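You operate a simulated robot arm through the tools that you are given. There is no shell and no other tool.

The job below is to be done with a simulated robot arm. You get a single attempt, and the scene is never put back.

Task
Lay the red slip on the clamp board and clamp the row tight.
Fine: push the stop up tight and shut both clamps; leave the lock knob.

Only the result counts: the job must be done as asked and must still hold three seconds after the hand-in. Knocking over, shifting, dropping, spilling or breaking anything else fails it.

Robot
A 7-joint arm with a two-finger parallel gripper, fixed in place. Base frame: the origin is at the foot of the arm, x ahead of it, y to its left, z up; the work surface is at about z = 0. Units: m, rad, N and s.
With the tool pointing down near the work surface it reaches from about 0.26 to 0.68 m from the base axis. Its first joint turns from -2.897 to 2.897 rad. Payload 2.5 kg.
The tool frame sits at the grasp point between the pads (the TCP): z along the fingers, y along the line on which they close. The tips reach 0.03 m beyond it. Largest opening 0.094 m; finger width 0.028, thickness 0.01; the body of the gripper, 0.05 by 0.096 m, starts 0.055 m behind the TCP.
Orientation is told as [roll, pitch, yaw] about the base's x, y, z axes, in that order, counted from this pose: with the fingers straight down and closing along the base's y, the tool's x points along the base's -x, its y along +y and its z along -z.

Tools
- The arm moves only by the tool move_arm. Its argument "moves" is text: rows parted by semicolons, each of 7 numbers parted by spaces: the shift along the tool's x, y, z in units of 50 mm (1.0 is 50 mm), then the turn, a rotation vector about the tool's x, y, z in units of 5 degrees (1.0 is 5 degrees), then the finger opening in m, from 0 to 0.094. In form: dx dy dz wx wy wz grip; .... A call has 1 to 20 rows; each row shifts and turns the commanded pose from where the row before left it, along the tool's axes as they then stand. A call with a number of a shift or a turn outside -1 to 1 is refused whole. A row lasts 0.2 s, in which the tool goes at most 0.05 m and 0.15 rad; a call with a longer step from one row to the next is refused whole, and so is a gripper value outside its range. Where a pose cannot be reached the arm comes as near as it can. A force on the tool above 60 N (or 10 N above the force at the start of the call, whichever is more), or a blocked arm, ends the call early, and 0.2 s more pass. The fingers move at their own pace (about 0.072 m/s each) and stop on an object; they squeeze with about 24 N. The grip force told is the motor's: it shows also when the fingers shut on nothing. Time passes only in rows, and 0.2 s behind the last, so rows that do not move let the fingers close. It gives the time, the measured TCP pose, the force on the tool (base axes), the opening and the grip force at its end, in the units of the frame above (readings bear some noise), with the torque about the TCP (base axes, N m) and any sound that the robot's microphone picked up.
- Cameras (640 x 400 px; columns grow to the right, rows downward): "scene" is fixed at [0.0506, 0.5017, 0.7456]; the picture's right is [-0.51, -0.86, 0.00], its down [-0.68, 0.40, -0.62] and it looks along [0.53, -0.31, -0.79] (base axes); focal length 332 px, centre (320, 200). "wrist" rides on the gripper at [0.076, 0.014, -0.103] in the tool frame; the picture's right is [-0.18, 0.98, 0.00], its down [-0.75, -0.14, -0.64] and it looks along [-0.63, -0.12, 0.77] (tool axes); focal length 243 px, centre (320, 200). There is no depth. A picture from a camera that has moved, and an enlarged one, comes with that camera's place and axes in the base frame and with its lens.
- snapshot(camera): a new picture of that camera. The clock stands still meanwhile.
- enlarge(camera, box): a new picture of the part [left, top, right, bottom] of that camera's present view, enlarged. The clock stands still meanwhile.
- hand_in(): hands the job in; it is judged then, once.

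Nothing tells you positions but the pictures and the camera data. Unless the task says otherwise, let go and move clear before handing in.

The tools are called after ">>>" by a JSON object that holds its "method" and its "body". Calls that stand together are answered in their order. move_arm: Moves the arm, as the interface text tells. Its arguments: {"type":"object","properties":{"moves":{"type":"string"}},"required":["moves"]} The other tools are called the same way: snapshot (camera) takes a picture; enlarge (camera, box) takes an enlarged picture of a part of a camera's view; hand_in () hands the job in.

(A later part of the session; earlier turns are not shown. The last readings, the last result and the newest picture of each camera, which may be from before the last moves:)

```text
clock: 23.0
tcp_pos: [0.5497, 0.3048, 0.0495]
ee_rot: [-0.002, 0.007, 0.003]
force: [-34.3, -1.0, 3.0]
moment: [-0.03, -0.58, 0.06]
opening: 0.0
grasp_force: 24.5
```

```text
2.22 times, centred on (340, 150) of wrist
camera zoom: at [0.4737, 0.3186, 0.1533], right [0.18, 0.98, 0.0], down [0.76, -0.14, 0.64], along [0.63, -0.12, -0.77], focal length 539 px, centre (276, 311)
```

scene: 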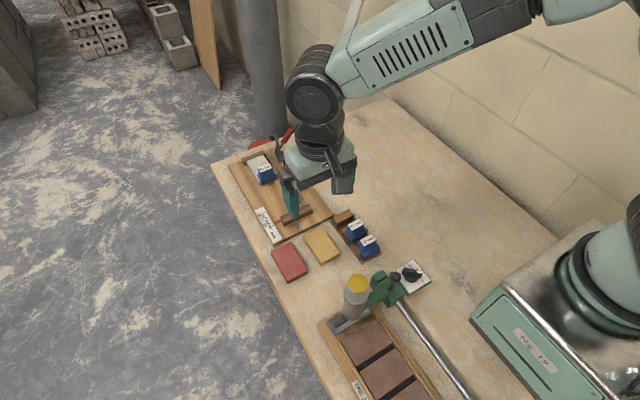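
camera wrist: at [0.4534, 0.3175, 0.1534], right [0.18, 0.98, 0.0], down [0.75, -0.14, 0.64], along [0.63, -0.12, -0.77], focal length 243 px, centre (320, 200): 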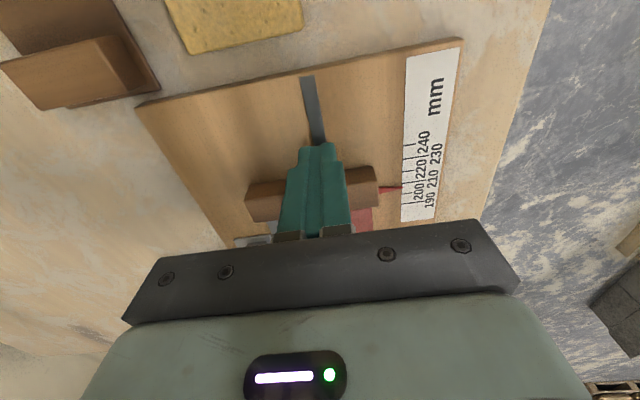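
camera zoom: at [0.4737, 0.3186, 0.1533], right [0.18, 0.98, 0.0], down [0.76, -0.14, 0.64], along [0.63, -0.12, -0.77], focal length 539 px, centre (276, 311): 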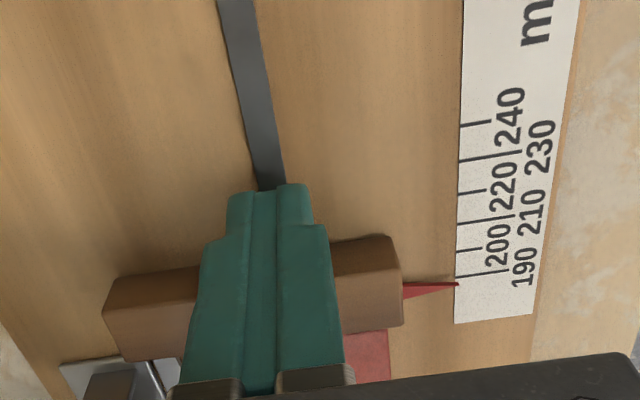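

The stop reads about 186 mm, which matches 90 + 6 + 90, at 34 N. I'll back off and look at the whole row.

>>> {"method": "move_arm", "body": {"moves": "0.04 0 0 0 0 0 0; 0.04 0 0 0 0 0 0; 0.2 0 0 0 0 0 0; 0.6 0 0 0 0 0 0; 0 0 -0.8 0 0 0 0; 0 0 -0.9 0 0 0 0; 0 0 -0.9 0 0 0 0; 0 0 -0.9 0 0 0 0; 0.5 -0.8 0 0 0 0 0; 0.5 -0.8 0 0 0 0 0; 0 -0.8 0 0 0 0 0; 0 0 0 0 0 0 0"}}

>>> {"method": "snapshot", "body": {"camera": "wrist"}}

>>> {"method": "enlarge", "body": {"camera": "scene", "box": [210, 120, 340, 230]}}

```text
clock: 25.6
tcp_pos: [0.4564, 0.1823, 0.2248]
ee_rot: [-0.001, 0.0, 0.0]
force: [-0.5, 0.4, -0.5]
moment: [0.0, 0.0, -0.02]
opening: 0.0
grasp_force: 23.8
```

```text
taken
camera wrist: at [0.38, 0.1963, 0.328], right [0.18, 0.98, 0.0], down [0.75, -0.14, 0.64], along [0.63, -0.12, -0.77], focal length 243 px, centre (320, 200)
```

wrist: 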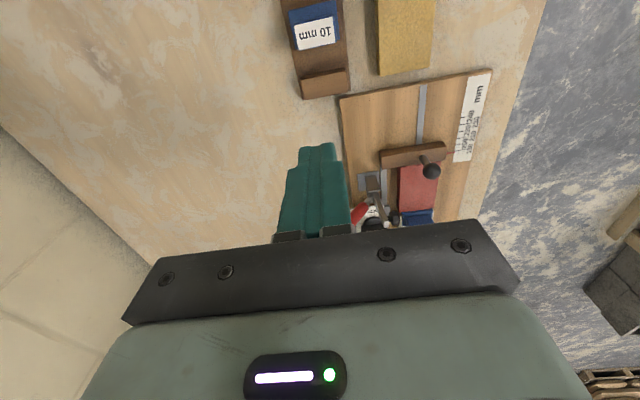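

```text
3.64 times, centred on (275, 175) of scene
camera zoom: at [0.0506, 0.5017, 0.7456], right [-0.51, -0.86, 0.0], down [-0.68, 0.4, -0.62], along [0.53, -0.31, -0.79], focal length 1208 px, centre (484, 291)
```

zoom: 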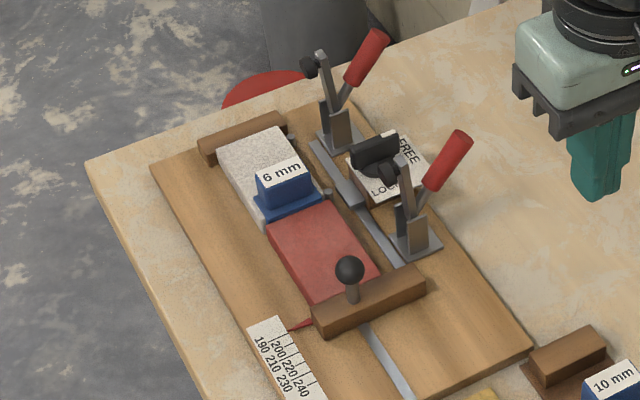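

>>> {"method": "enlarge", "body": {"camera": "scene", "box": [255, 160, 320, 212]}}

>>> {"method": "enlarge", "body": {"camera": "scene", "box": [280, 120, 345, 172]}}

>>> {"method": "enlarge", "body": {"camera": "scene", "box": [300, 145, 350, 195]}}

```text
7.69 times, centred on (288, 186) of scene
camera zoom: at [0.0506, 0.5017, 0.7456], right [-0.51, -0.86, 0.0], down [-0.68, 0.4, -0.62], along [0.53, -0.31, -0.79], focal length 2555 px, centre (570, 308)
```

zoom: 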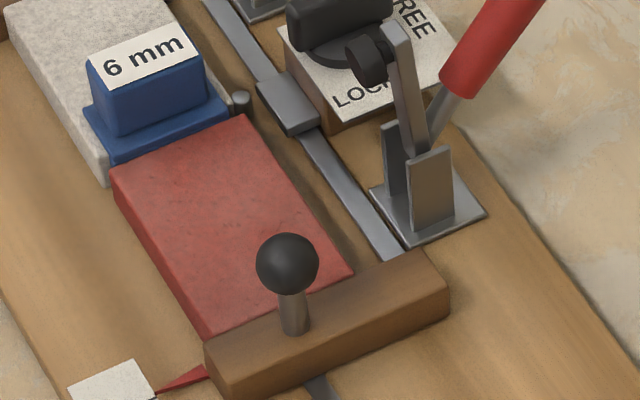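

```text
7.69 times, centred on (312, 146) of scene
camera zoom: at [0.0506, 0.5017, 0.7456], right [-0.51, -0.86, 0.0], down [-0.68, 0.4, -0.62], along [0.53, -0.31, -0.79], focal length 2555 px, centre (378, 615)
```

zoom: 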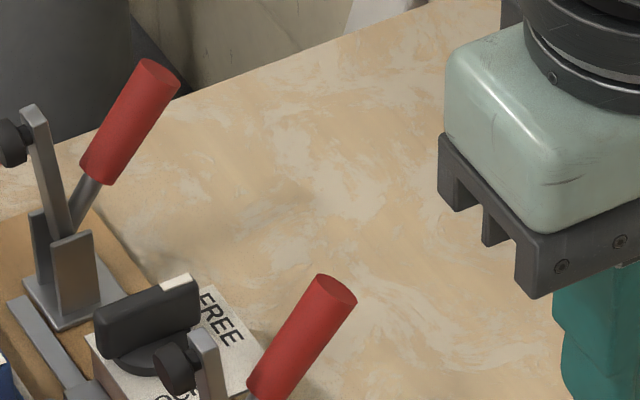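

```text
8.00 times, centred on (325, 170) of scene
camera zoom: at [0.0506, 0.5017, 0.7456], right [-0.51, -0.86, 0.0], down [-0.68, 0.4, -0.62], along [0.53, -0.31, -0.79], focal length 2657 px, centre (280, 440)
```

zoom: 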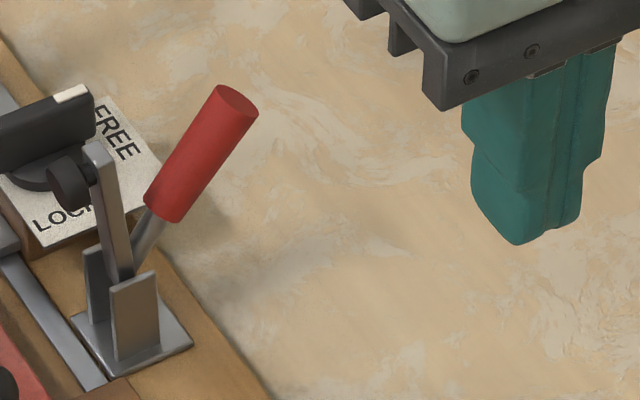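

The stop has stayed at 186 mm and the row looks closed up: fence, pale slip, spacer, red slip, stop. For the clamps I'll turn the wrist 90° so the fingers push along their stiff direction and the camera faces the handles.

>>> {"method": "move_arm", "body": {"moves": "0 0 0 0 0 -1 0; 0 0 0 0 0 -1 0; 0 0 0 0 0 -1 0; 0 0 0 0 0 -1 0; 0 0 0 0 0 -1 0; 0 0 0 0 0 -1 0; 0 0 0 0 0 -1 0; 0 0 0 0 0 -1 0; 0 0 0 0 0 -1 0; 0 0 0 0 0 -1 0; 0 0 0 0 0 -1 0; 0 0 0 0 0 -1 0; 0 0 0 0 0 -1 0; 0 0 0 0 0 -1 0; 0 0 0 0 0 -1 0; 0 0 0 0 0 -1 0; 0 0 0 0 0 -1 0; 0 0 0 0 0 -1 0; 0 0 0 0 0 0 0"}}

>>> {"method": "snapshot", "body": {"camera": "wrist"}}

>>> {"method": "snapshot", "body": {"camera": "scene"}}

```text
clock: 29.6
tcp_pos: [0.4571, 0.183, 0.2259]
ee_rot: [-0.001, -0.001, 1.574]
force: [-0.3, 0.7, -0.2]
moment: [-0.04, 0.02, 0.01]
opening: 0.0
grasp_force: 23.7
```

```text
taken
camera wrist: at [0.443, 0.1067, 0.3288], right [-0.98, 0.18, 0.0], down [0.14, 0.75, 0.64], along [0.12, 0.63, -0.77], focal length 243 px, centre (320, 200)
```

wrist: 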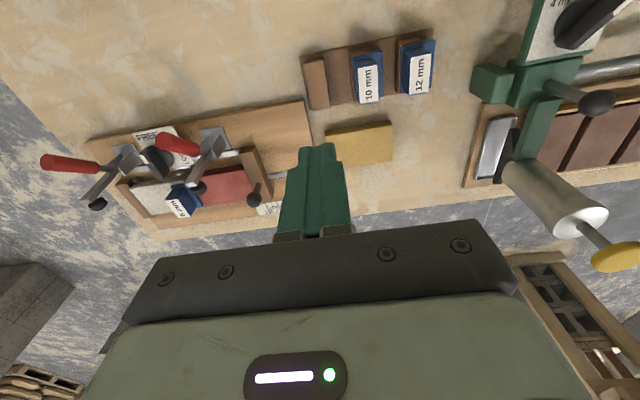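

```text
taken
```

scene: 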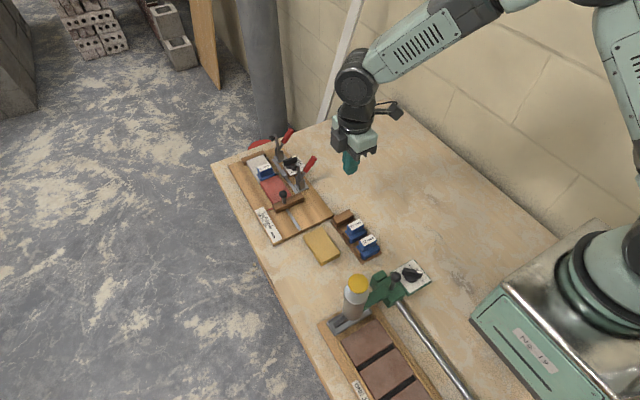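

The camera now faces the clamps from the handle side. I'll enlarge to triangulate the handles.

>>> {"method": "enlarge", "body": {"camera": "wrist", "box": [30, 90, 290, 250]}}

>>> {"method": "enlarge", "body": {"camera": "wrist", "box": [140, 110, 250, 200]}}

>>> {"method": "enlarge", "body": {"camera": "wrist", "box": [35, 130, 145, 220]}}

```text
2.46 times, centred on (160, 170) of wrist
camera zoom: at [0.443, 0.1067, 0.3288], right [-0.98, 0.18, 0.0], down [0.14, 0.75, 0.64], along [0.12, 0.63, -0.77], focal length 597 px, centre (714, 274)
```

zoom: 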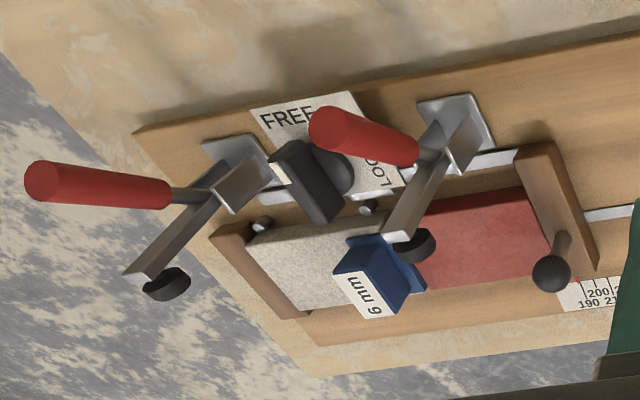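

```text
4.44 times, centred on (195, 155) of wrist
camera zoom: at [0.443, 0.1067, 0.3288], right [-0.98, 0.18, 0.0], down [0.14, 0.75, 0.64], along [0.12, 0.63, -0.77], focal length 1078 px, centre (876, 400)
```

zoom: 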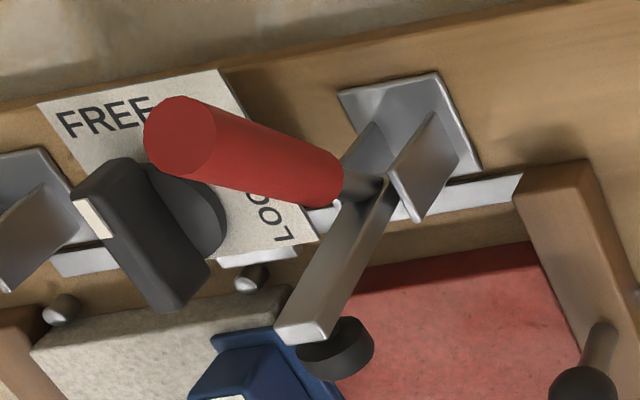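

```text
4.44 times, centred on (90, 175) of wrist
camera zoom: at [0.443, 0.1067, 0.3288], right [-0.98, 0.18, 0.0], down [0.14, 0.75, 0.64], along [0.12, 0.63, -0.77], focal length 1078 px, centre (1342, 311)
```

zoom: 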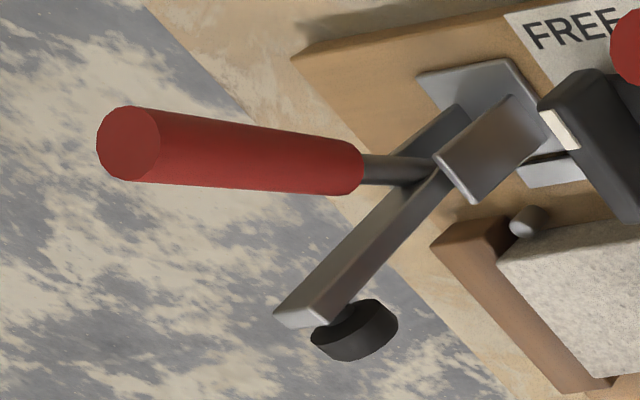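

The handle tips come out at (0.613, 0.185, 0.109) for the near clamp and (0.747, 0.185, 0.109) for the far one. I'll move to just behind the near handle.

>>> {"method": "move_arm", "body": {"moves": "0.27 -0.78 0 0 0 0 0; 0.27 -0.78 0 0 0 0 0; 0.27 -0.78 0 0 0 0 0; 0.27 -0.78 0 0 0 0 0; 0 0 0.7 0 0 0 0; 0 0 0.8 0 0 0 0; 0 0 0.8 0 0 0 0; 0 0 0 0 0 0 0"}}

>>> {"method": "snapshot", "body": {"camera": "wrist"}}

>>> {"method": "enlarge", "body": {"camera": "scene", "box": [230, 110, 360, 210]}}

```text
clock: 31.4
tcp_pos: [0.614, 0.1283, 0.1095]
ee_rot: [-0.001, 0.0, 1.569]
force: [0.2, -1.0, 0.3]
moment: [0.0, 0.02, 0.01]
opening: 0.0001
grasp_force: 23.8
```

```text
taken
camera wrist: at [0.5982, 0.052, 0.2126], right [-0.98, 0.18, 0.0], down [0.14, 0.75, 0.64], along [0.12, 0.63, -0.77], focal length 243 px, centre (320, 200)
```

wrist: 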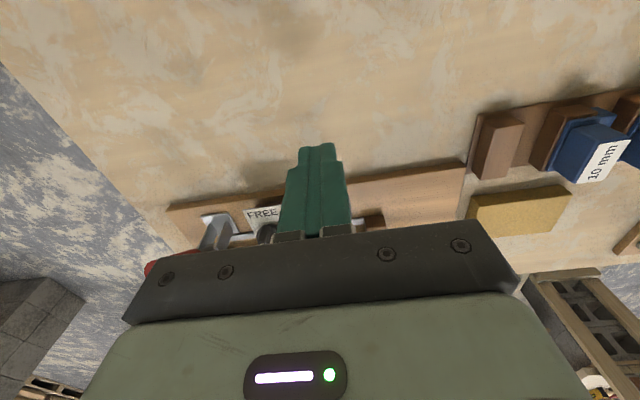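

```text
4.00 times, centred on (295, 160) of scene
camera zoom: at [0.0506, 0.5017, 0.7456], right [-0.51, -0.86, 0.0], down [-0.68, 0.4, -0.62], along [0.53, -0.31, -0.79], focal length 1329 px, centre (420, 360)
```

zoom: 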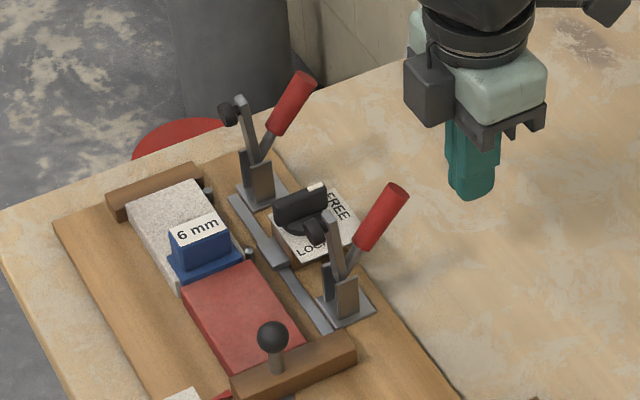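

The fingers are behind the near handle with clearance. I'll push gently towards the row, rising slightly along the handle's arc, and see how the arm follows.

>>> {"method": "move_arm", "body": {"moves": "-0.6 0 0 0 0 0 0; -0.1 0 -0.05 0 0 0 0; -0.1 0 -0.05 0 0 0 0; -0.1 0 -0.05 0 0 0 0; -0.1 0 -0.05 0 0 0 0; -0.1 0 -0.05 0 0 0 0; 0 0 0 0 0 0 0"}}

>>> {"method": "enlarge", "body": {"camera": "scene", "box": [230, 110, 360, 210]}}

```text
clock: 32.6
tcp_pos: [0.6137, 0.1636, 0.1146]
ee_rot: [0.011, 0.027, 1.563]
force: [-1.0, -8.6, -0.8]
moment: [-0.09, 0.06, 0.06]
opening: 0.0001
grasp_force: 23.9
stopped in row 5: the force on the tool passed its limit at 64 N (the readings are from after the stop); the commanded pose is now the measured one
```

```text
4.00 times, centred on (295, 160) of scene
camera zoom: at [0.0506, 0.5017, 0.7456], right [-0.51, -0.86, 0.0], down [-0.68, 0.4, -0.62], along [0.53, -0.31, -0.79], focal length 1329 px, centre (420, 360)
```

zoom: 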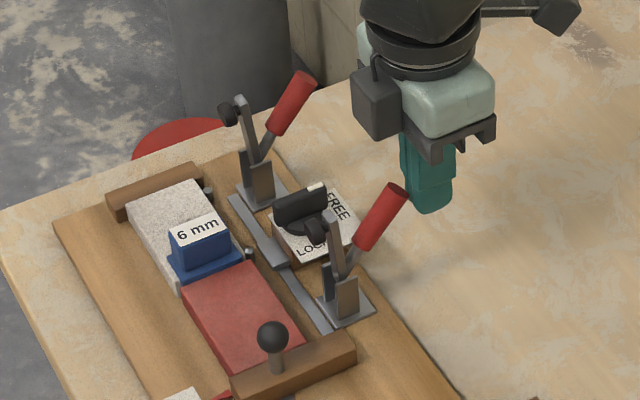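

The handle won't go towards the row: 64 N there was its open stop, and nothing moved. So the handle must close by going outward and down while the arm swings onto the slip. I'll back off, go above the handle tip, and try pressing down.

>>> {"method": "move_arm", "body": {"moves": "0.3 0 0 0.31 0.12 -0.09 0; 0.1 0 -0.6 0 0 0 0; 0 0 -0.4 0 0 0 0; -0.5 0 0 0 0 0 0; -0.2 0 0 0 0 0 0; 0 0 0 0 0 0 0"}}

>>> {"method": "enlarge", "body": {"camera": "scene", "box": [230, 110, 360, 210]}}

>>> {"method": "snapshot", "body": {"camera": "wrist"}}

```text
clock: 34.0
tcp_pos: [0.6125, 0.1829, 0.1648]
ee_rot: [-0.017, 0.033, 1.572]
force: [0.9, 0.2, 0.4]
moment: [0.0, -0.04, -0.01]
opening: 0.0002
grasp_force: 24.0
```

```text
4.00 times, centred on (295, 160) of scene
camera zoom: at [0.0506, 0.5017, 0.7456], right [-0.51, -0.86, 0.0], down [-0.68, 0.4, -0.62], along [0.53, -0.31, -0.79], focal length 1329 px, centre (420, 360)
```

zoom: 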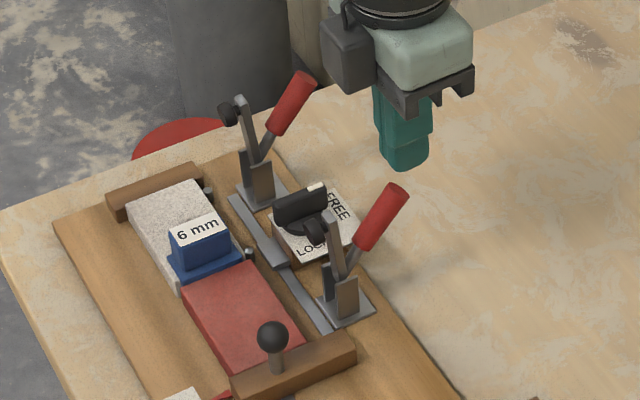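

```text
taken
camera wrist: at [0.596, 0.1098, 0.2697], right [-0.98, 0.18, -0.02], down [0.13, 0.77, 0.62], along [0.13, 0.61, -0.78], focal length 243 px, centre (320, 200)
```

wrist: 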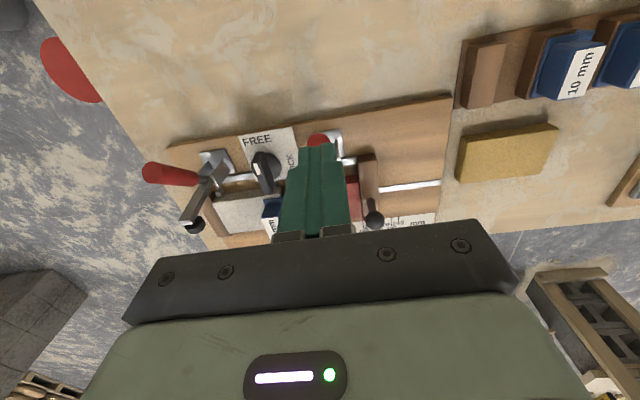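

The fingers are above the near handle tip. I'll level the tool and press down slowly to test this direction.

>>> {"method": "move_arm", "body": {"moves": "0 0 0.2 -0.2 -0.38 0 0; 0 0 0.16 0 0 0 0; 0 0 0.08 0 0 0 0; 0 0 0.06 0 0 0 0; 0.04 0 0.06 0 0 0 0; 0 0 0 0 0 0 0"}}

>>> {"method": "enlarge", "body": {"camera": "scene", "box": [230, 110, 360, 210]}}

```text
clock: 35.4
tcp_pos: [0.6121, 0.1809, 0.1348]
ee_rot: [0.002, -0.002, 1.572]
force: [-0.5, 0.0, 0.9]
moment: [-0.01, 0.0, 0.0]
opening: 0.0001
grasp_force: 24.0
```

```text
4.00 times, centred on (295, 160) of scene
camera zoom: at [0.0506, 0.5017, 0.7456], right [-0.51, -0.86, 0.0], down [-0.68, 0.4, -0.62], along [0.53, -0.31, -0.79], focal length 1329 px, centre (420, 360)
```

zoom: 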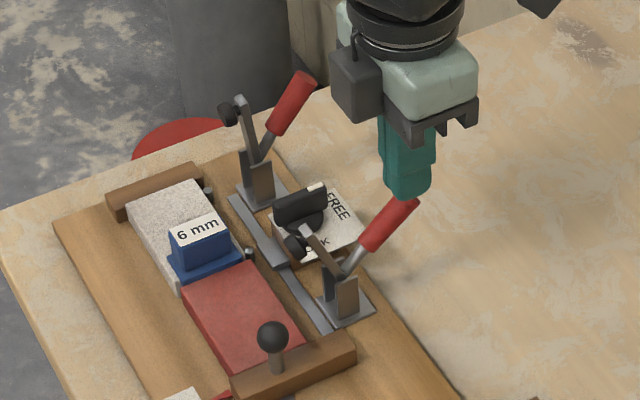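

Pressing down works: the handle went outward and the arm swung towards the row with hardly any force. I'll keep following the arc down.

>>> {"method": "move_arm", "body": {"moves": "0.09 0 0.15 0 0 0 0; 0.09 0 0.15 0 0 0 0; 0.07 0 0.12 0 0 0 0; 0 0 0 0 0 0 0"}}

>>> {"method": "enlarge", "body": {"camera": "scene", "box": [230, 110, 360, 210]}}

```text
clock: 36.4
tcp_pos: [0.6118, 0.1668, 0.1161]
ee_rot: [0.002, -0.001, 1.573]
force: [0.0, -0.3, -0.4]
moment: [-0.02, 0.01, 0.02]
opening: 0.0002
grasp_force: 24.1
```

```text
4.00 times, centred on (295, 160) of scene
camera zoom: at [0.0506, 0.5017, 0.7456], right [-0.51, -0.86, 0.0], down [-0.68, 0.4, -0.62], along [0.53, -0.31, -0.79], focal length 1329 px, centre (420, 360)
```

zoom: 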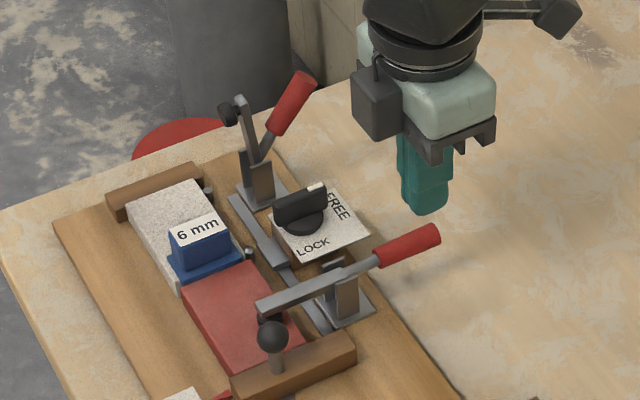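

The near clamp has swung right over. I'll look closely to see whether the pad is on the slip and the handle is fully down.

>>> {"method": "enlarge", "body": {"camera": "scene", "box": [280, 155, 345, 207]}}

>>> {"method": "snapshot", "body": {"camera": "wrist"}}

```text
7.69 times, centred on (312, 181) of scene
camera zoom: at [0.0506, 0.5017, 0.7456], right [-0.51, -0.86, 0.0], down [-0.68, 0.4, -0.62], along [0.53, -0.31, -0.79], focal length 2555 px, centre (378, 346)
```

zoom: 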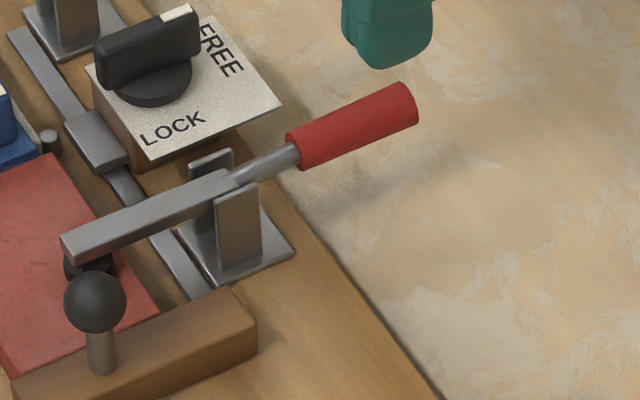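

```text
taken
camera wrist: at [0.5981, 0.0901, 0.2184], right [-0.98, 0.18, 0.0], down [0.14, 0.75, 0.64], along [0.12, 0.63, -0.77], focal length 243 px, centre (320, 200)
```

wrist: 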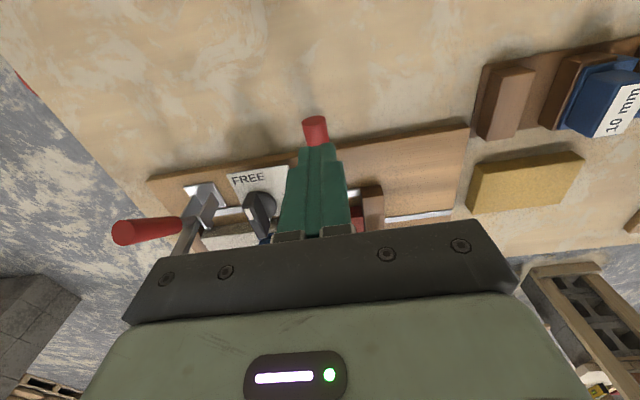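

The pad is down on the red slip and the handle is nearly horizontal. It dropped ahead of my fingers with no click, so I'll press the handle down until it's firm, in case there's an over-centre lock.

>>> {"method": "move_arm", "body": {"moves": "0 0 0.3 0 0 0 0; 0 0 0.16 0 0 0 0; 0 0 0.06 0 0 0 0; 0 0 0.04 0 0 0 0; 0 0 0.04 0 0 0 0; 0 0 0 0 0 0 0"}}

>>> {"method": "enlarge", "body": {"camera": "scene", "box": [280, 155, 345, 207]}}

```text
clock: 37.8
tcp_pos: [0.6139, 0.1679, 0.0871]
ee_rot: [0.0, -0.002, 1.572]
force: [-8.4, -2.8, 21.0]
moment: [-0.31, 0.22, -0.16]
opening: 0.0
grasp_force: 24.1
```

```text
7.69 times, centred on (312, 181) of scene
camera zoom: at [0.0506, 0.5017, 0.7456], right [-0.51, -0.86, 0.0], down [-0.68, 0.4, -0.62], along [0.53, -0.31, -0.79], focal length 2555 px, centre (378, 346)
```

zoom: 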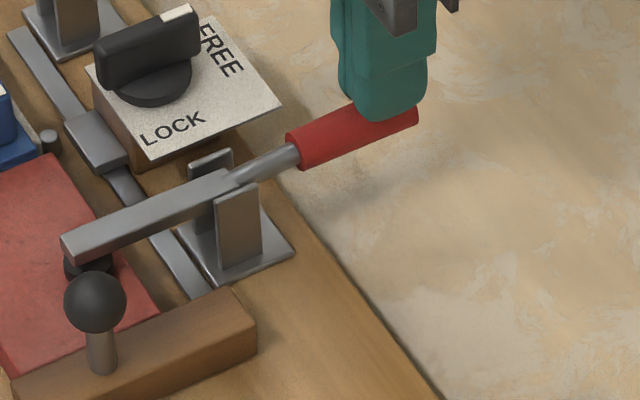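

It's firm at 21 N with no movement. I'll add a little more force to be sure there's no further latch travel.

>>> {"method": "move_arm", "body": {"moves": "0 0 0.04 0 0 0 0; 0 0 0.02 0 0 0 0; 0 0 0 0 0 0 0"}}

>>> {"method": "enlarge", "body": {"camera": "scene", "box": [280, 155, 345, 207]}}

```text
clock: 38.6
tcp_pos: [0.6141, 0.1672, 0.0866]
ee_rot: [-0.002, 0.0, 1.57]
force: [-18.0, -6.4, 53.5]
moment: [-0.57, 0.49, -0.23]
opening: 0.0
grasp_force: 24.2
```

```text
7.69 times, centred on (312, 181) of scene
camera zoom: at [0.0506, 0.5017, 0.7456], right [-0.51, -0.86, 0.0], down [-0.68, 0.4, -0.62], along [0.53, -0.31, -0.79], focal length 2555 px, centre (378, 346)
```

zoom: 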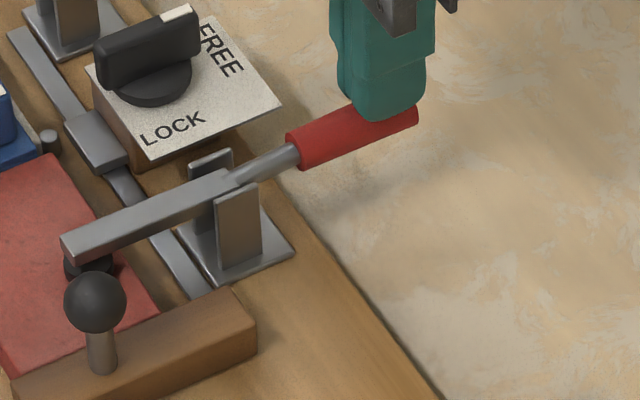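

At 53 N it doesn't move, so the near clamp is fully shut on the red slip. I'll rise clear, then tilt the tool outward 30° to reach the far clamp.

>>> {"method": "move_arm", "body": {"moves": "0 0 -0.06 0 0 0 0; 0 0 -0.3 0 0 0 0; 0 0 -0.8 0 0 0 0; 0 0 -0.8 0 0 0 0; 0 0 -0.8 0 0 0 0; 0 0 0 1 0 0 0; 0 0 0 1 0 0 0; 0 0 0 1 0 0 0; 0 0 0 1 0 0 0; 0 0 0 1 0 0 0; 0 0 0 1 0 0 0; 0 0 0 0 0 0 0"}}

>>> {"method": "snapshot", "body": {"camera": "wrist"}}

>>> {"method": "enlarge", "body": {"camera": "scene", "box": [220, 110, 370, 220]}}

```text
clock: 41.2
tcp_pos: [0.6119, 0.1676, 0.2214]
ee_rot: [-0.523, -0.001, 1.572]
force: [-0.4, 0.1, 0.0]
moment: [-0.03, 0.03, 0.01]
opening: 0.0
grasp_force: 23.8
```

```text
taken
camera wrist: at [0.5489, 0.0911, 0.3035], right [-0.85, 0.18, -0.49], down [-0.2, 0.75, 0.63], along [0.48, 0.63, -0.6], focal length 243 px, centre (320, 200)
```

wrist: 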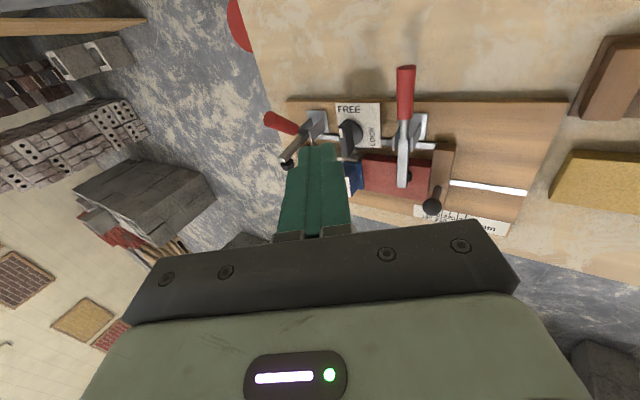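

```text
3.64 times, centred on (295, 165) of scene
camera zoom: at [0.0506, 0.5017, 0.7456], right [-0.51, -0.86, 0.0], down [-0.68, 0.4, -0.62], along [0.53, -0.31, -0.79], focal length 1208 px, centre (411, 327)
```

zoom: 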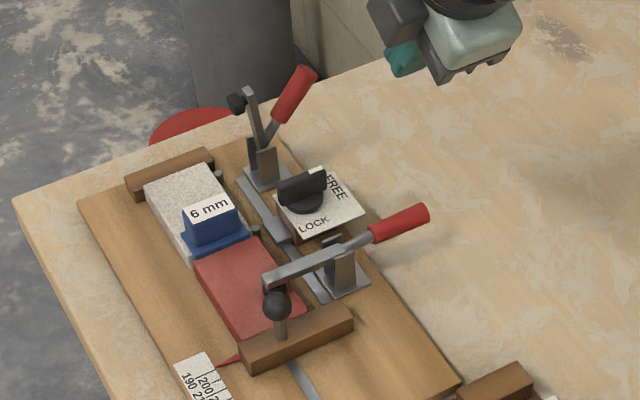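

The near clamp stays shut. The wrist view shows the pad on the red slip well, so I'll check that and then move over to the far handle.

>>> {"method": "enlarge", "body": {"camera": "wrist", "box": [250, 60, 470, 220]}}

>>> {"method": "move_arm", "body": {"moves": "-0.065 -0.55 0.3175 0 0 0 0; -0.065 -0.55 0.3175 0 0 0 0; -0.065 -0.55 0.3175 0 0 0 0; -0.065 -0.55 0.3175 0 0 0 0; 0 0 0 0 0 0 0"}}

>>> {"method": "snapshot", "body": {"camera": "wrist"}}

>>> {"method": "enlarge", "body": {"camera": "scene", "box": [220, 90, 370, 200]}}

```text
2.50 times, centred on (360, 140) of wrist
camera zoom: at [0.5489, 0.0911, 0.3035], right [-0.85, 0.18, -0.49], down [-0.2, 0.75, 0.63], along [0.48, 0.63, -0.6], focal length 606 px, centre (220, 350)
```

zoom: 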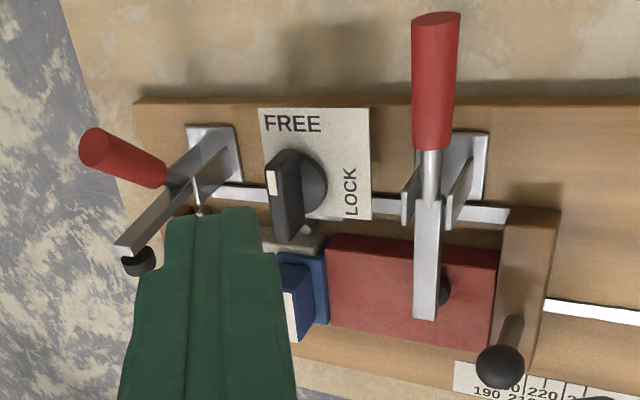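

```text
clock: 42.4
tcp_pos: [0.7402, 0.1815, 0.2221]
ee_rot: [-0.521, 0.001, 1.572]
force: [-0.1, -1.4, 0.6]
moment: [-0.02, -0.03, 0.02]
opening: 0.0
grasp_force: 23.9
```

```text
taken
camera wrist: at [0.6767, 0.1045, 0.3039], right [-0.85, 0.18, -0.49], down [-0.2, 0.75, 0.63], along [0.48, 0.63, -0.61], focal length 243 px, centre (320, 200)
```

wrist: 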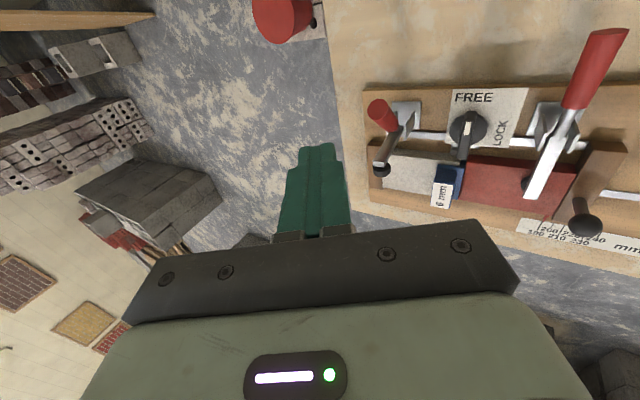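

```text
3.64 times, centred on (295, 145) of scene
camera zoom: at [0.0506, 0.5017, 0.7456], right [-0.51, -0.86, 0.0], down [-0.68, 0.4, -0.62], along [0.53, -0.31, -0.79], focal length 1208 px, centre (411, 400)
```

zoom: 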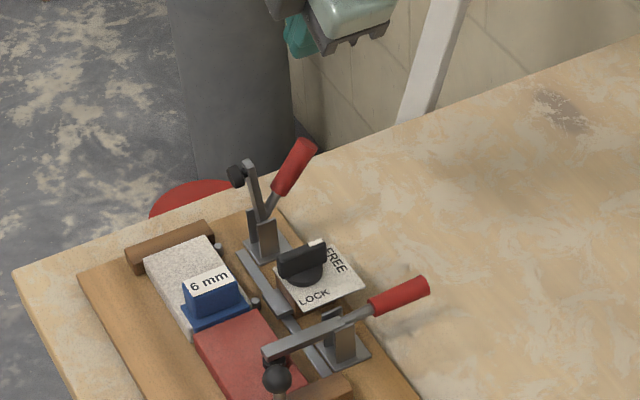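

I can reach the far handle at this tilt. I'm lowering above its tip and starting to press down the same way.

>>> {"method": "move_arm", "body": {"moves": "0 0.3 0.565 0 0 0 0; 0 0.3 0.565 0 0 0 0; 0 0 0 0 0 0 0"}}

>>> {"method": "enlarge", "body": {"camera": "scene", "box": [230, 95, 350, 185]}}

>>> {"method": "snapshot", "body": {"camera": "wrist"}}

```text
clock: 43.2
tcp_pos: [0.7416, 0.1791, 0.1563]
ee_rot: [-0.521, 0.0, 1.573]
force: [-1.1, -0.2, -0.2]
moment: [0.02, -0.02, -0.05]
opening: 0.0
grasp_force: 23.8
```

```text
4.44 times, centred on (290, 140) of scene
camera zoom: at [0.0506, 0.5017, 0.7456], right [-0.51, -0.86, 0.0], down [-0.68, 0.4, -0.62], along [0.53, -0.31, -0.79], focal length 1476 px, centre (453, 467)
```

zoom: 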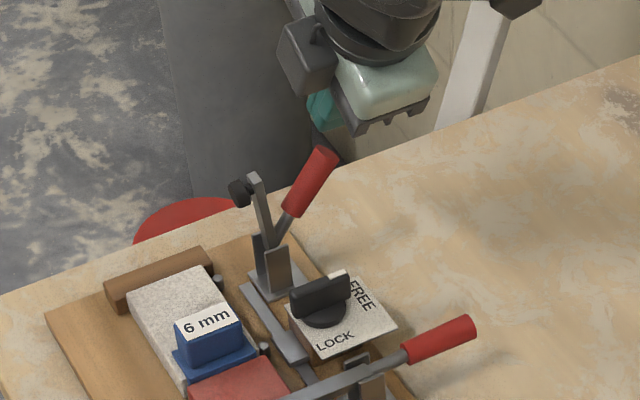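

```text
taken
camera wrist: at [0.6784, 0.1031, 0.2386], right [-0.85, 0.18, -0.49], down [-0.2, 0.75, 0.63], along [0.48, 0.63, -0.61], focal length 243 px, centre (320, 200)
```

wrist: 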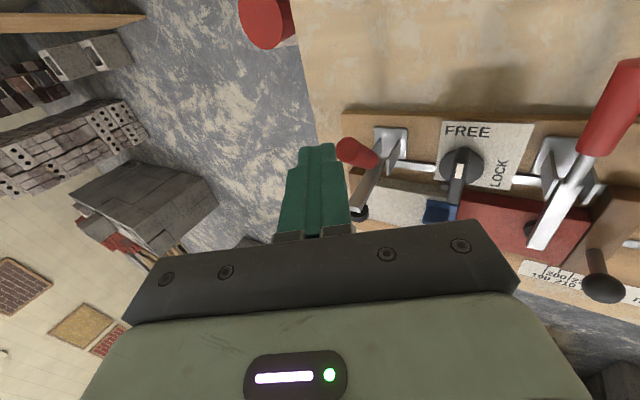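

The fingers are over the far handle tip. I'll shift 4 mm towards the row for a better purchase, then press down.

>>> {"method": "move_arm", "body": {"moves": "-0.08 0.06 0.1 0 0 0 0; 0 0.1 0.17 0 0 0 0; 0 0.05 0.087 0 0 0 0; 0.04 0.05 0.087 0 0 0 0; 0.05 0.05 0.087 0 0 0 0; 0 0 0 0 0 0 0"}}

>>> {"method": "enlarge", "body": {"camera": "scene", "box": [230, 95, 350, 185]}}

```text
clock: 44.6
tcp_pos: [0.7448, 0.1749, 0.1315]
ee_rot: [-0.534, 0.003, 1.566]
force: [17.9, -26.5, 25.1]
moment: [-0.83, -0.7, -0.11]
opening: 0.0
grasp_force: 24.4
```

```text
4.44 times, centred on (290, 140) of scene
camera zoom: at [0.0506, 0.5017, 0.7456], right [-0.51, -0.86, 0.0], down [-0.68, 0.4, -0.62], along [0.53, -0.31, -0.79], focal length 1476 px, centre (453, 467)
```

zoom: 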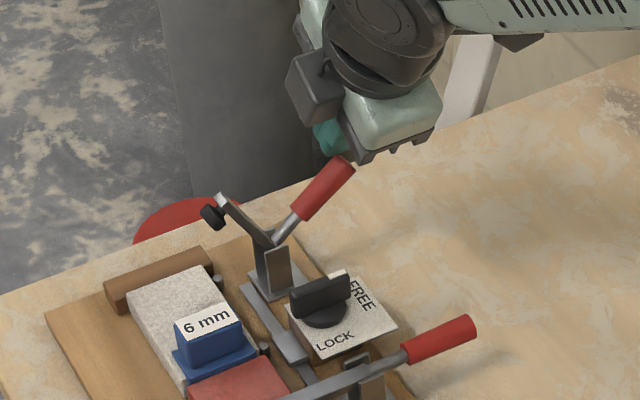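

The far clamp is moving, but my fingertip is pushing along the handle and sits a few millimetres to one side. I'll ease off, recentre, and follow the arc with more outward travel.

>>> {"method": "move_arm", "body": {"moves": "0.1 -0.06 -0.12 0 0 0 0; 0.06 0.02 -0.04 0 0 0 0; 0 0 0 0 0 0 0"}}

>>> {"method": "enlarge", "body": {"camera": "scene", "box": [230, 95, 350, 185]}}

>>> {"method": "snapshot", "body": {"camera": "wrist"}}

```text
clock: 45.4
tcp_pos: [0.7388, 0.173, 0.1328]
ee_rot: [-0.52, -0.001, 1.573]
force: [-0.8, 0.7, 0.0]
moment: [0.0, 0.0, -0.01]
opening: 0.0
grasp_force: 23.5
```

```text
4.44 times, centred on (290, 140) of scene
camera zoom: at [0.0506, 0.5017, 0.7456], right [-0.51, -0.86, 0.0], down [-0.68, 0.4, -0.62], along [0.53, -0.31, -0.79], focal length 1476 px, centre (453, 467)
```

zoom: 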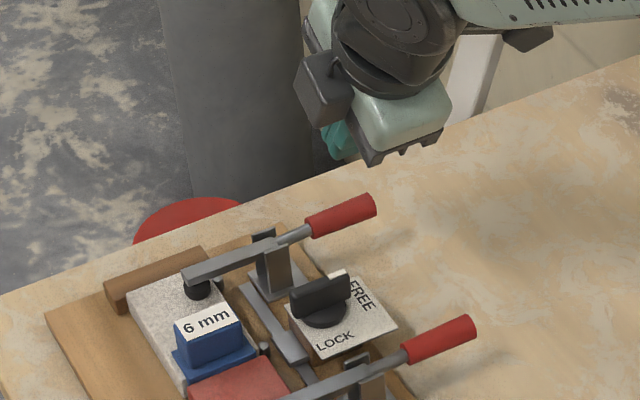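

```text
taken
camera wrist: at [0.6751, 0.0959, 0.2152], right [-0.85, 0.18, -0.49], down [-0.2, 0.75, 0.63], along [0.48, 0.63, -0.61], focal length 243 px, centre (320, 200)
```

wrist: 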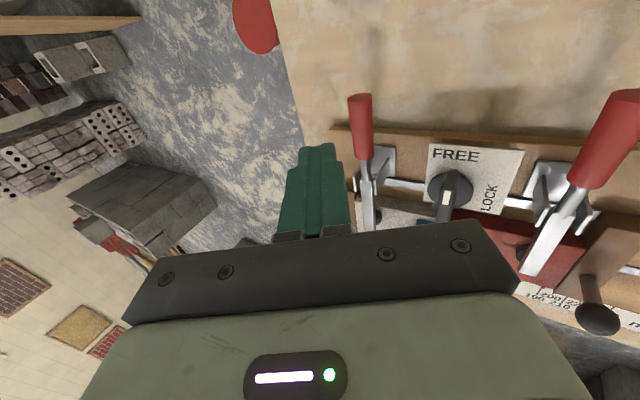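

The far clamp has dropped onto the pale slip too. I'll press its handle down to make sure it's fully home, as I did with the near one.

>>> {"method": "move_arm", "body": {"moves": "0.1 0.16 0.32 0 0 0 0; 0 0.16 0.31 0 0 0 0; 0 0.06 0.104 0 0 0 0; 0 0.03 0.052 0 0 0 0; 0 0 0 0 0 0 0"}}

>>> {"method": "enlarge", "body": {"camera": "scene", "box": [230, 95, 350, 185]}}

```text
clock: 46.6
tcp_pos: [0.7406, 0.1668, 0.0894]
ee_rot: [-0.522, 0.0, 1.573]
force: [-0.2, 0.1, -0.4]
moment: [0.0, 0.01, 0.01]
opening: 0.0
grasp_force: 23.8
```

```text
4.44 times, centred on (290, 140) of scene
camera zoom: at [0.0506, 0.5017, 0.7456], right [-0.51, -0.86, 0.0], down [-0.68, 0.4, -0.62], along [0.53, -0.31, -0.79], focal length 1476 px, centre (453, 467)
```

zoom: 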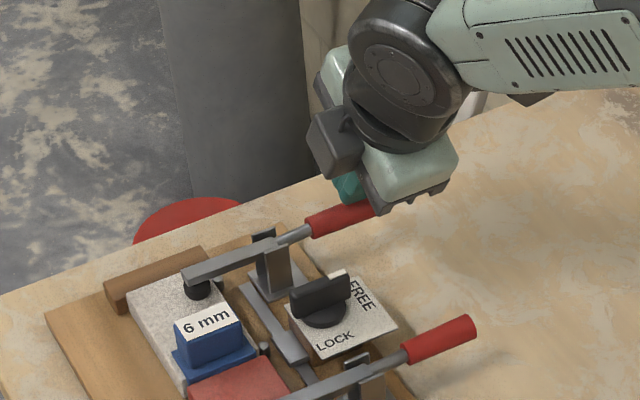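

No contact yet at this height. I'm stepping down about 1.5 mm at a time.

>>> {"method": "move_arm", "body": {"moves": "0 0.015 0.026 0 0 0 0; 0 0.015 0.026 0 0 0 0; 0 0.015 0.026 0 0 0 0; 0 0 0 0 0 0 0"}}

>>> {"method": "enlarge", "body": {"camera": "scene", "box": [230, 95, 350, 185]}}

```text
clock: 47.6
tcp_pos: [0.7418, 0.1666, 0.087]
ee_rot: [-0.525, -0.003, 1.574]
force: [-8.7, -3.3, 20.1]
moment: [-0.26, 0.08, -0.07]
opening: 0.0
grasp_force: 24.2
```

```text
4.44 times, centred on (290, 140) of scene
camera zoom: at [0.0506, 0.5017, 0.7456], right [-0.51, -0.86, 0.0], down [-0.68, 0.4, -0.62], along [0.53, -0.31, -0.79], focal length 1476 px, centre (453, 467)
```

zoom: 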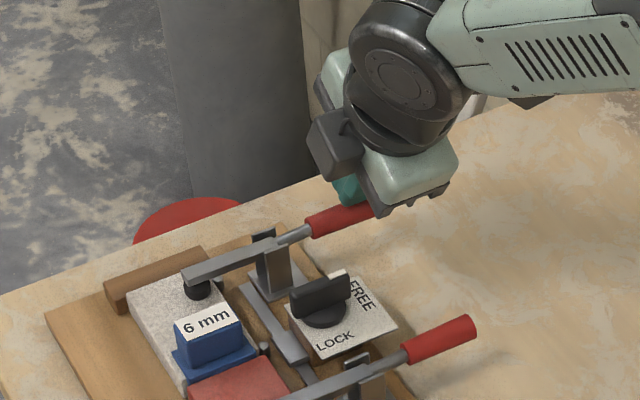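

It's firm at 20 N. One more small press will confirm it, as with the near clamp.

>>> {"method": "move_arm", "body": {"moves": "0 0.015 0.026 0 0 0 0; 0 0.008 0.013 0 0 0 0; 0 0 0 0 0 0 0"}}

>>> {"method": "enlarge", "body": {"camera": "scene", "box": [230, 95, 350, 185]}}

```text
clock: 48.4
tcp_pos: [0.7428, 0.1663, 0.0875]
ee_rot: [-0.528, -0.002, 1.573]
force: [-28.2, -10.6, 44.3]
moment: [-0.61, 0.55, -0.18]
opening: 0.0
grasp_force: 24.1
```

```text
4.44 times, centred on (290, 140) of scene
camera zoom: at [0.0506, 0.5017, 0.7456], right [-0.51, -0.86, 0.0], down [-0.68, 0.4, -0.62], along [0.53, -0.31, -0.79], focal length 1476 px, centre (453, 467)
```

zoom: 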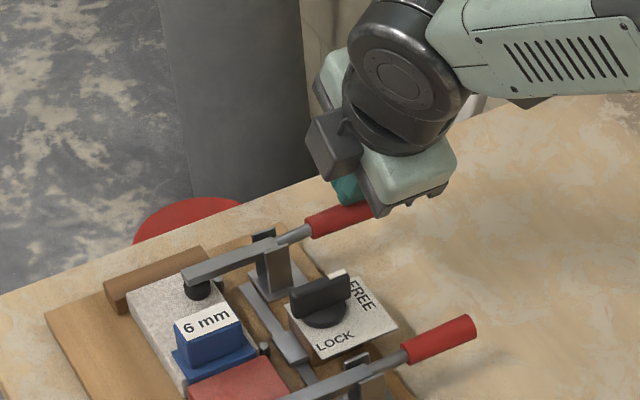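

The far clamp is solidly shut as well. I'll rise clear, move back, and inspect the whole row from above.

>>> {"method": "move_arm", "body": {"moves": "0 -0.03 -0.052 0 0 0 0; 0 -0.1 -0.17 0 0 0 0; 0 -0.3 -0.52 0 0 0 0; 0 -0.3 -0.52 0 0 0 0; 0 -0.3 -0.52 0 0 0 0; 0 -0.3 -0.52 0 0 0 0; 0.3 0.5 -0.3 0 0 0 0; 0.3 0.5 -0.3 0 0 0 0; 0.3 0.5 -0.3 0 0 0 0; 0.3 0.5 -0.3 0 0 0 0; 0 0 0 0 0 0 0"}}

>>> {"method": "snapshot", "body": {"camera": "wrist"}}

>>> {"method": "snapshot", "body": {"camera": "scene"}}

>>> {"method": "enlarge", "body": {"camera": "scene", "box": [225, 130, 355, 230]}}

```text
clock: 50.8
tcp_pos: [0.6251, 0.1041, 0.2204]
ee_rot: [-0.523, -0.001, 1.573]
force: [0.3, 1.0, -0.6]
moment: [0.03, -0.03, -0.03]
opening: 0.0
grasp_force: 24.3
```

```text
taken
camera wrist: at [0.5615, 0.029, 0.3019], right [-0.85, 0.18, -0.49], down [-0.2, 0.75, 0.63], along [0.48, 0.63, -0.6], focal length 243 px, centre (320, 200)
```

wrist: 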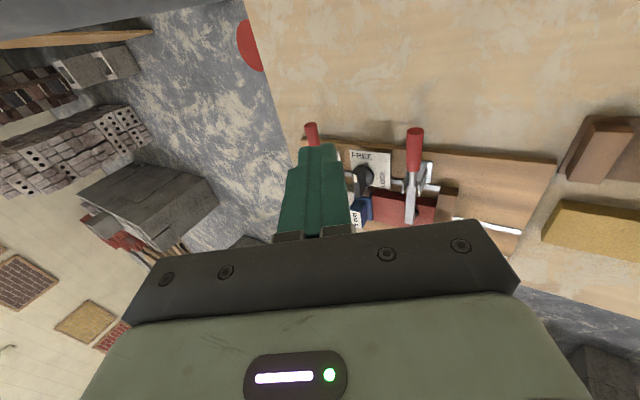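

```text
taken
```

scene: 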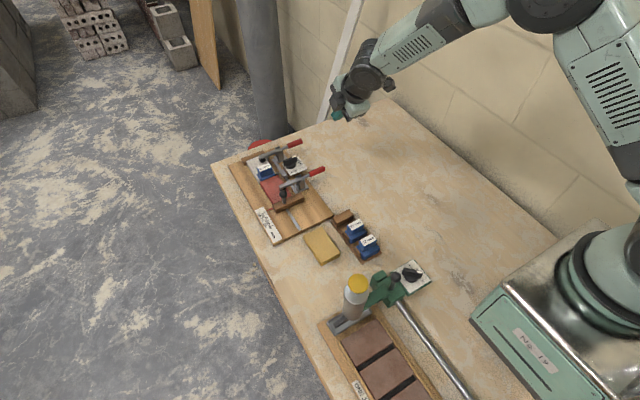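

```text
4.00 times, centred on (290, 180) of scene
camera zoom: at [0.0506, 0.5017, 0.7456], right [-0.51, -0.86, 0.0], down [-0.68, 0.4, -0.62], along [0.53, -0.31, -0.79], focal length 1329 px, centre (440, 280)
```

zoom: 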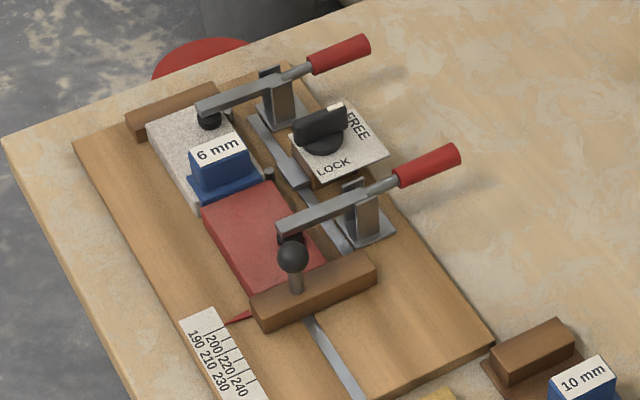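

Both clamps are shut and the knob is still at FREE. I'll check the joints and the stop closely for gaps.

>>> {"method": "enlarge", "body": {"camera": "scene", "box": [265, 175, 325, 220]}}

>>> {"method": "enlarge", "body": {"camera": "scene", "box": [250, 145, 310, 190]}}

>>> {"method": "enlarge", "body": {"camera": "wrist", "box": [290, 110, 470, 240]}}

```text
8.89 times, centred on (295, 198) of scene
camera zoom: at [0.0506, 0.5017, 0.7456], right [-0.51, -0.86, 0.0], down [-0.68, 0.4, -0.62], along [0.53, -0.31, -0.79], focal length 2953 px, centre (542, 222)
```

zoom: 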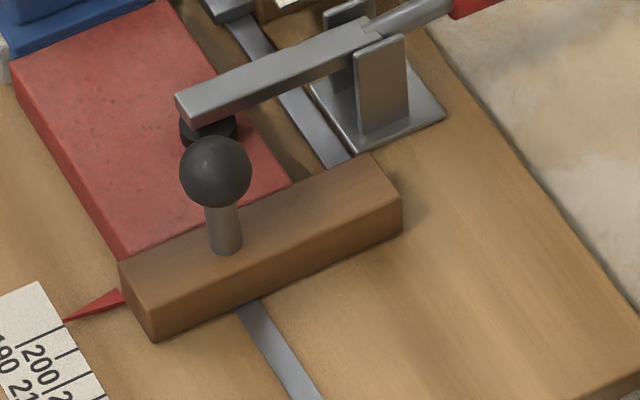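

```text
8.89 times, centred on (280, 168) of scene
camera zoom: at [0.0506, 0.5017, 0.7456], right [-0.51, -0.86, 0.0], down [-0.68, 0.4, -0.62], along [0.53, -0.31, -0.79], focal length 2953 px, centre (676, 489)
```

zoom: 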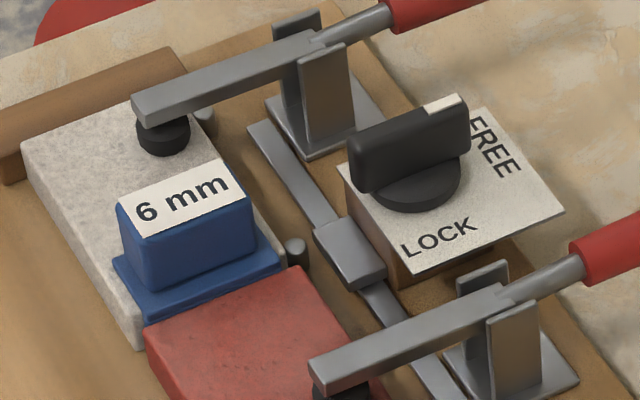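

```text
3.08 times, centred on (380, 175) of wrist
camera zoom: at [0.5615, 0.029, 0.3019], right [-0.85, 0.18, -0.49], down [-0.2, 0.75, 0.63], along [0.48, 0.63, -0.6], focal length 746 px, centre (135, 277)
```

zoom: 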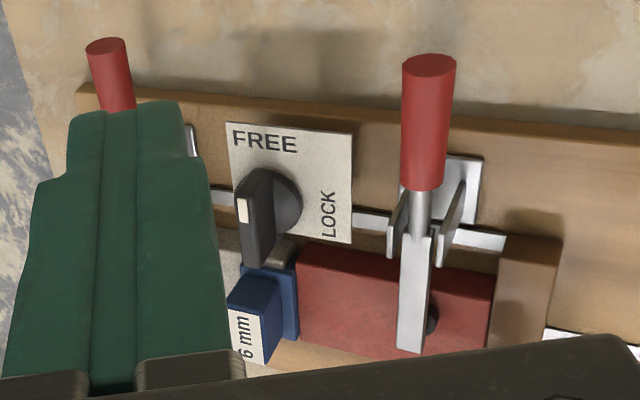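

The row looks tight. I want to check how well the red slip lines up sideways with the pale one, so I'll zoom in on that joint.

>>> {"method": "enlarge", "body": {"camera": "scene", "box": [254, 168, 284, 190]}}

>>> {"method": "enlarge", "body": {"camera": "scene", "box": [264, 190, 294, 212]}}

>>> {"method": "enlarge", "body": {"camera": "scene", "box": [240, 150, 290, 210]}}

```text
16.00 times, centred on (269, 179) of scene
camera zoom: at [0.0506, 0.5017, 0.7456], right [-0.51, -0.86, 0.0], down [-0.68, 0.4, -0.62], along [0.53, -0.31, -0.79], focal length 5315 px, centre (1136, 536)
```

zoom: 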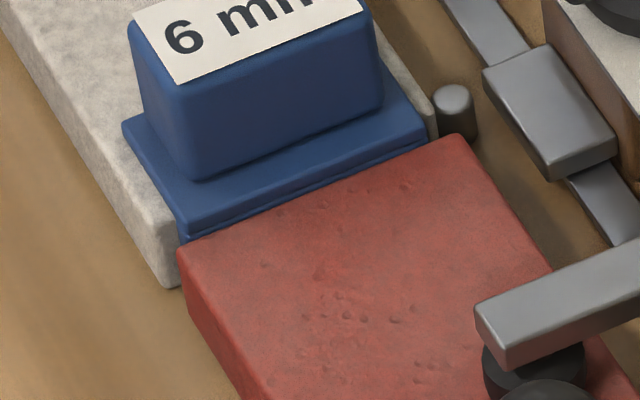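

```text
16.00 times, centred on (279, 201) of scene
camera zoom: at [0.0506, 0.5017, 0.7456], right [-0.51, -0.86, 0.0], down [-0.68, 0.4, -0.62], along [0.53, -0.31, -0.79], focal length 5315 px, centre (976, 184)
```

zoom: 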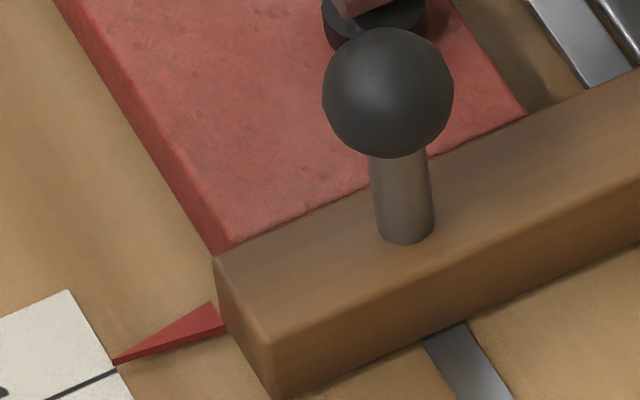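

```text
6.67 times, centred on (265, 180) of scene
camera zoom: at [0.0506, 0.5017, 0.7456], right [-0.51, -0.86, 0.0], down [-0.68, 0.4, -0.62], along [0.53, -0.31, -0.79], focal length 2214 px, centre (687, 333)
```

zoom: 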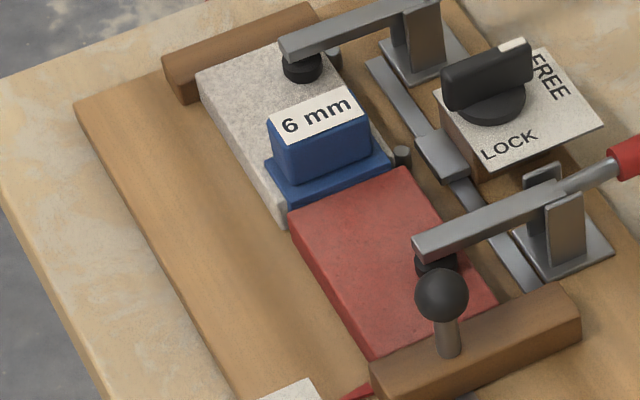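

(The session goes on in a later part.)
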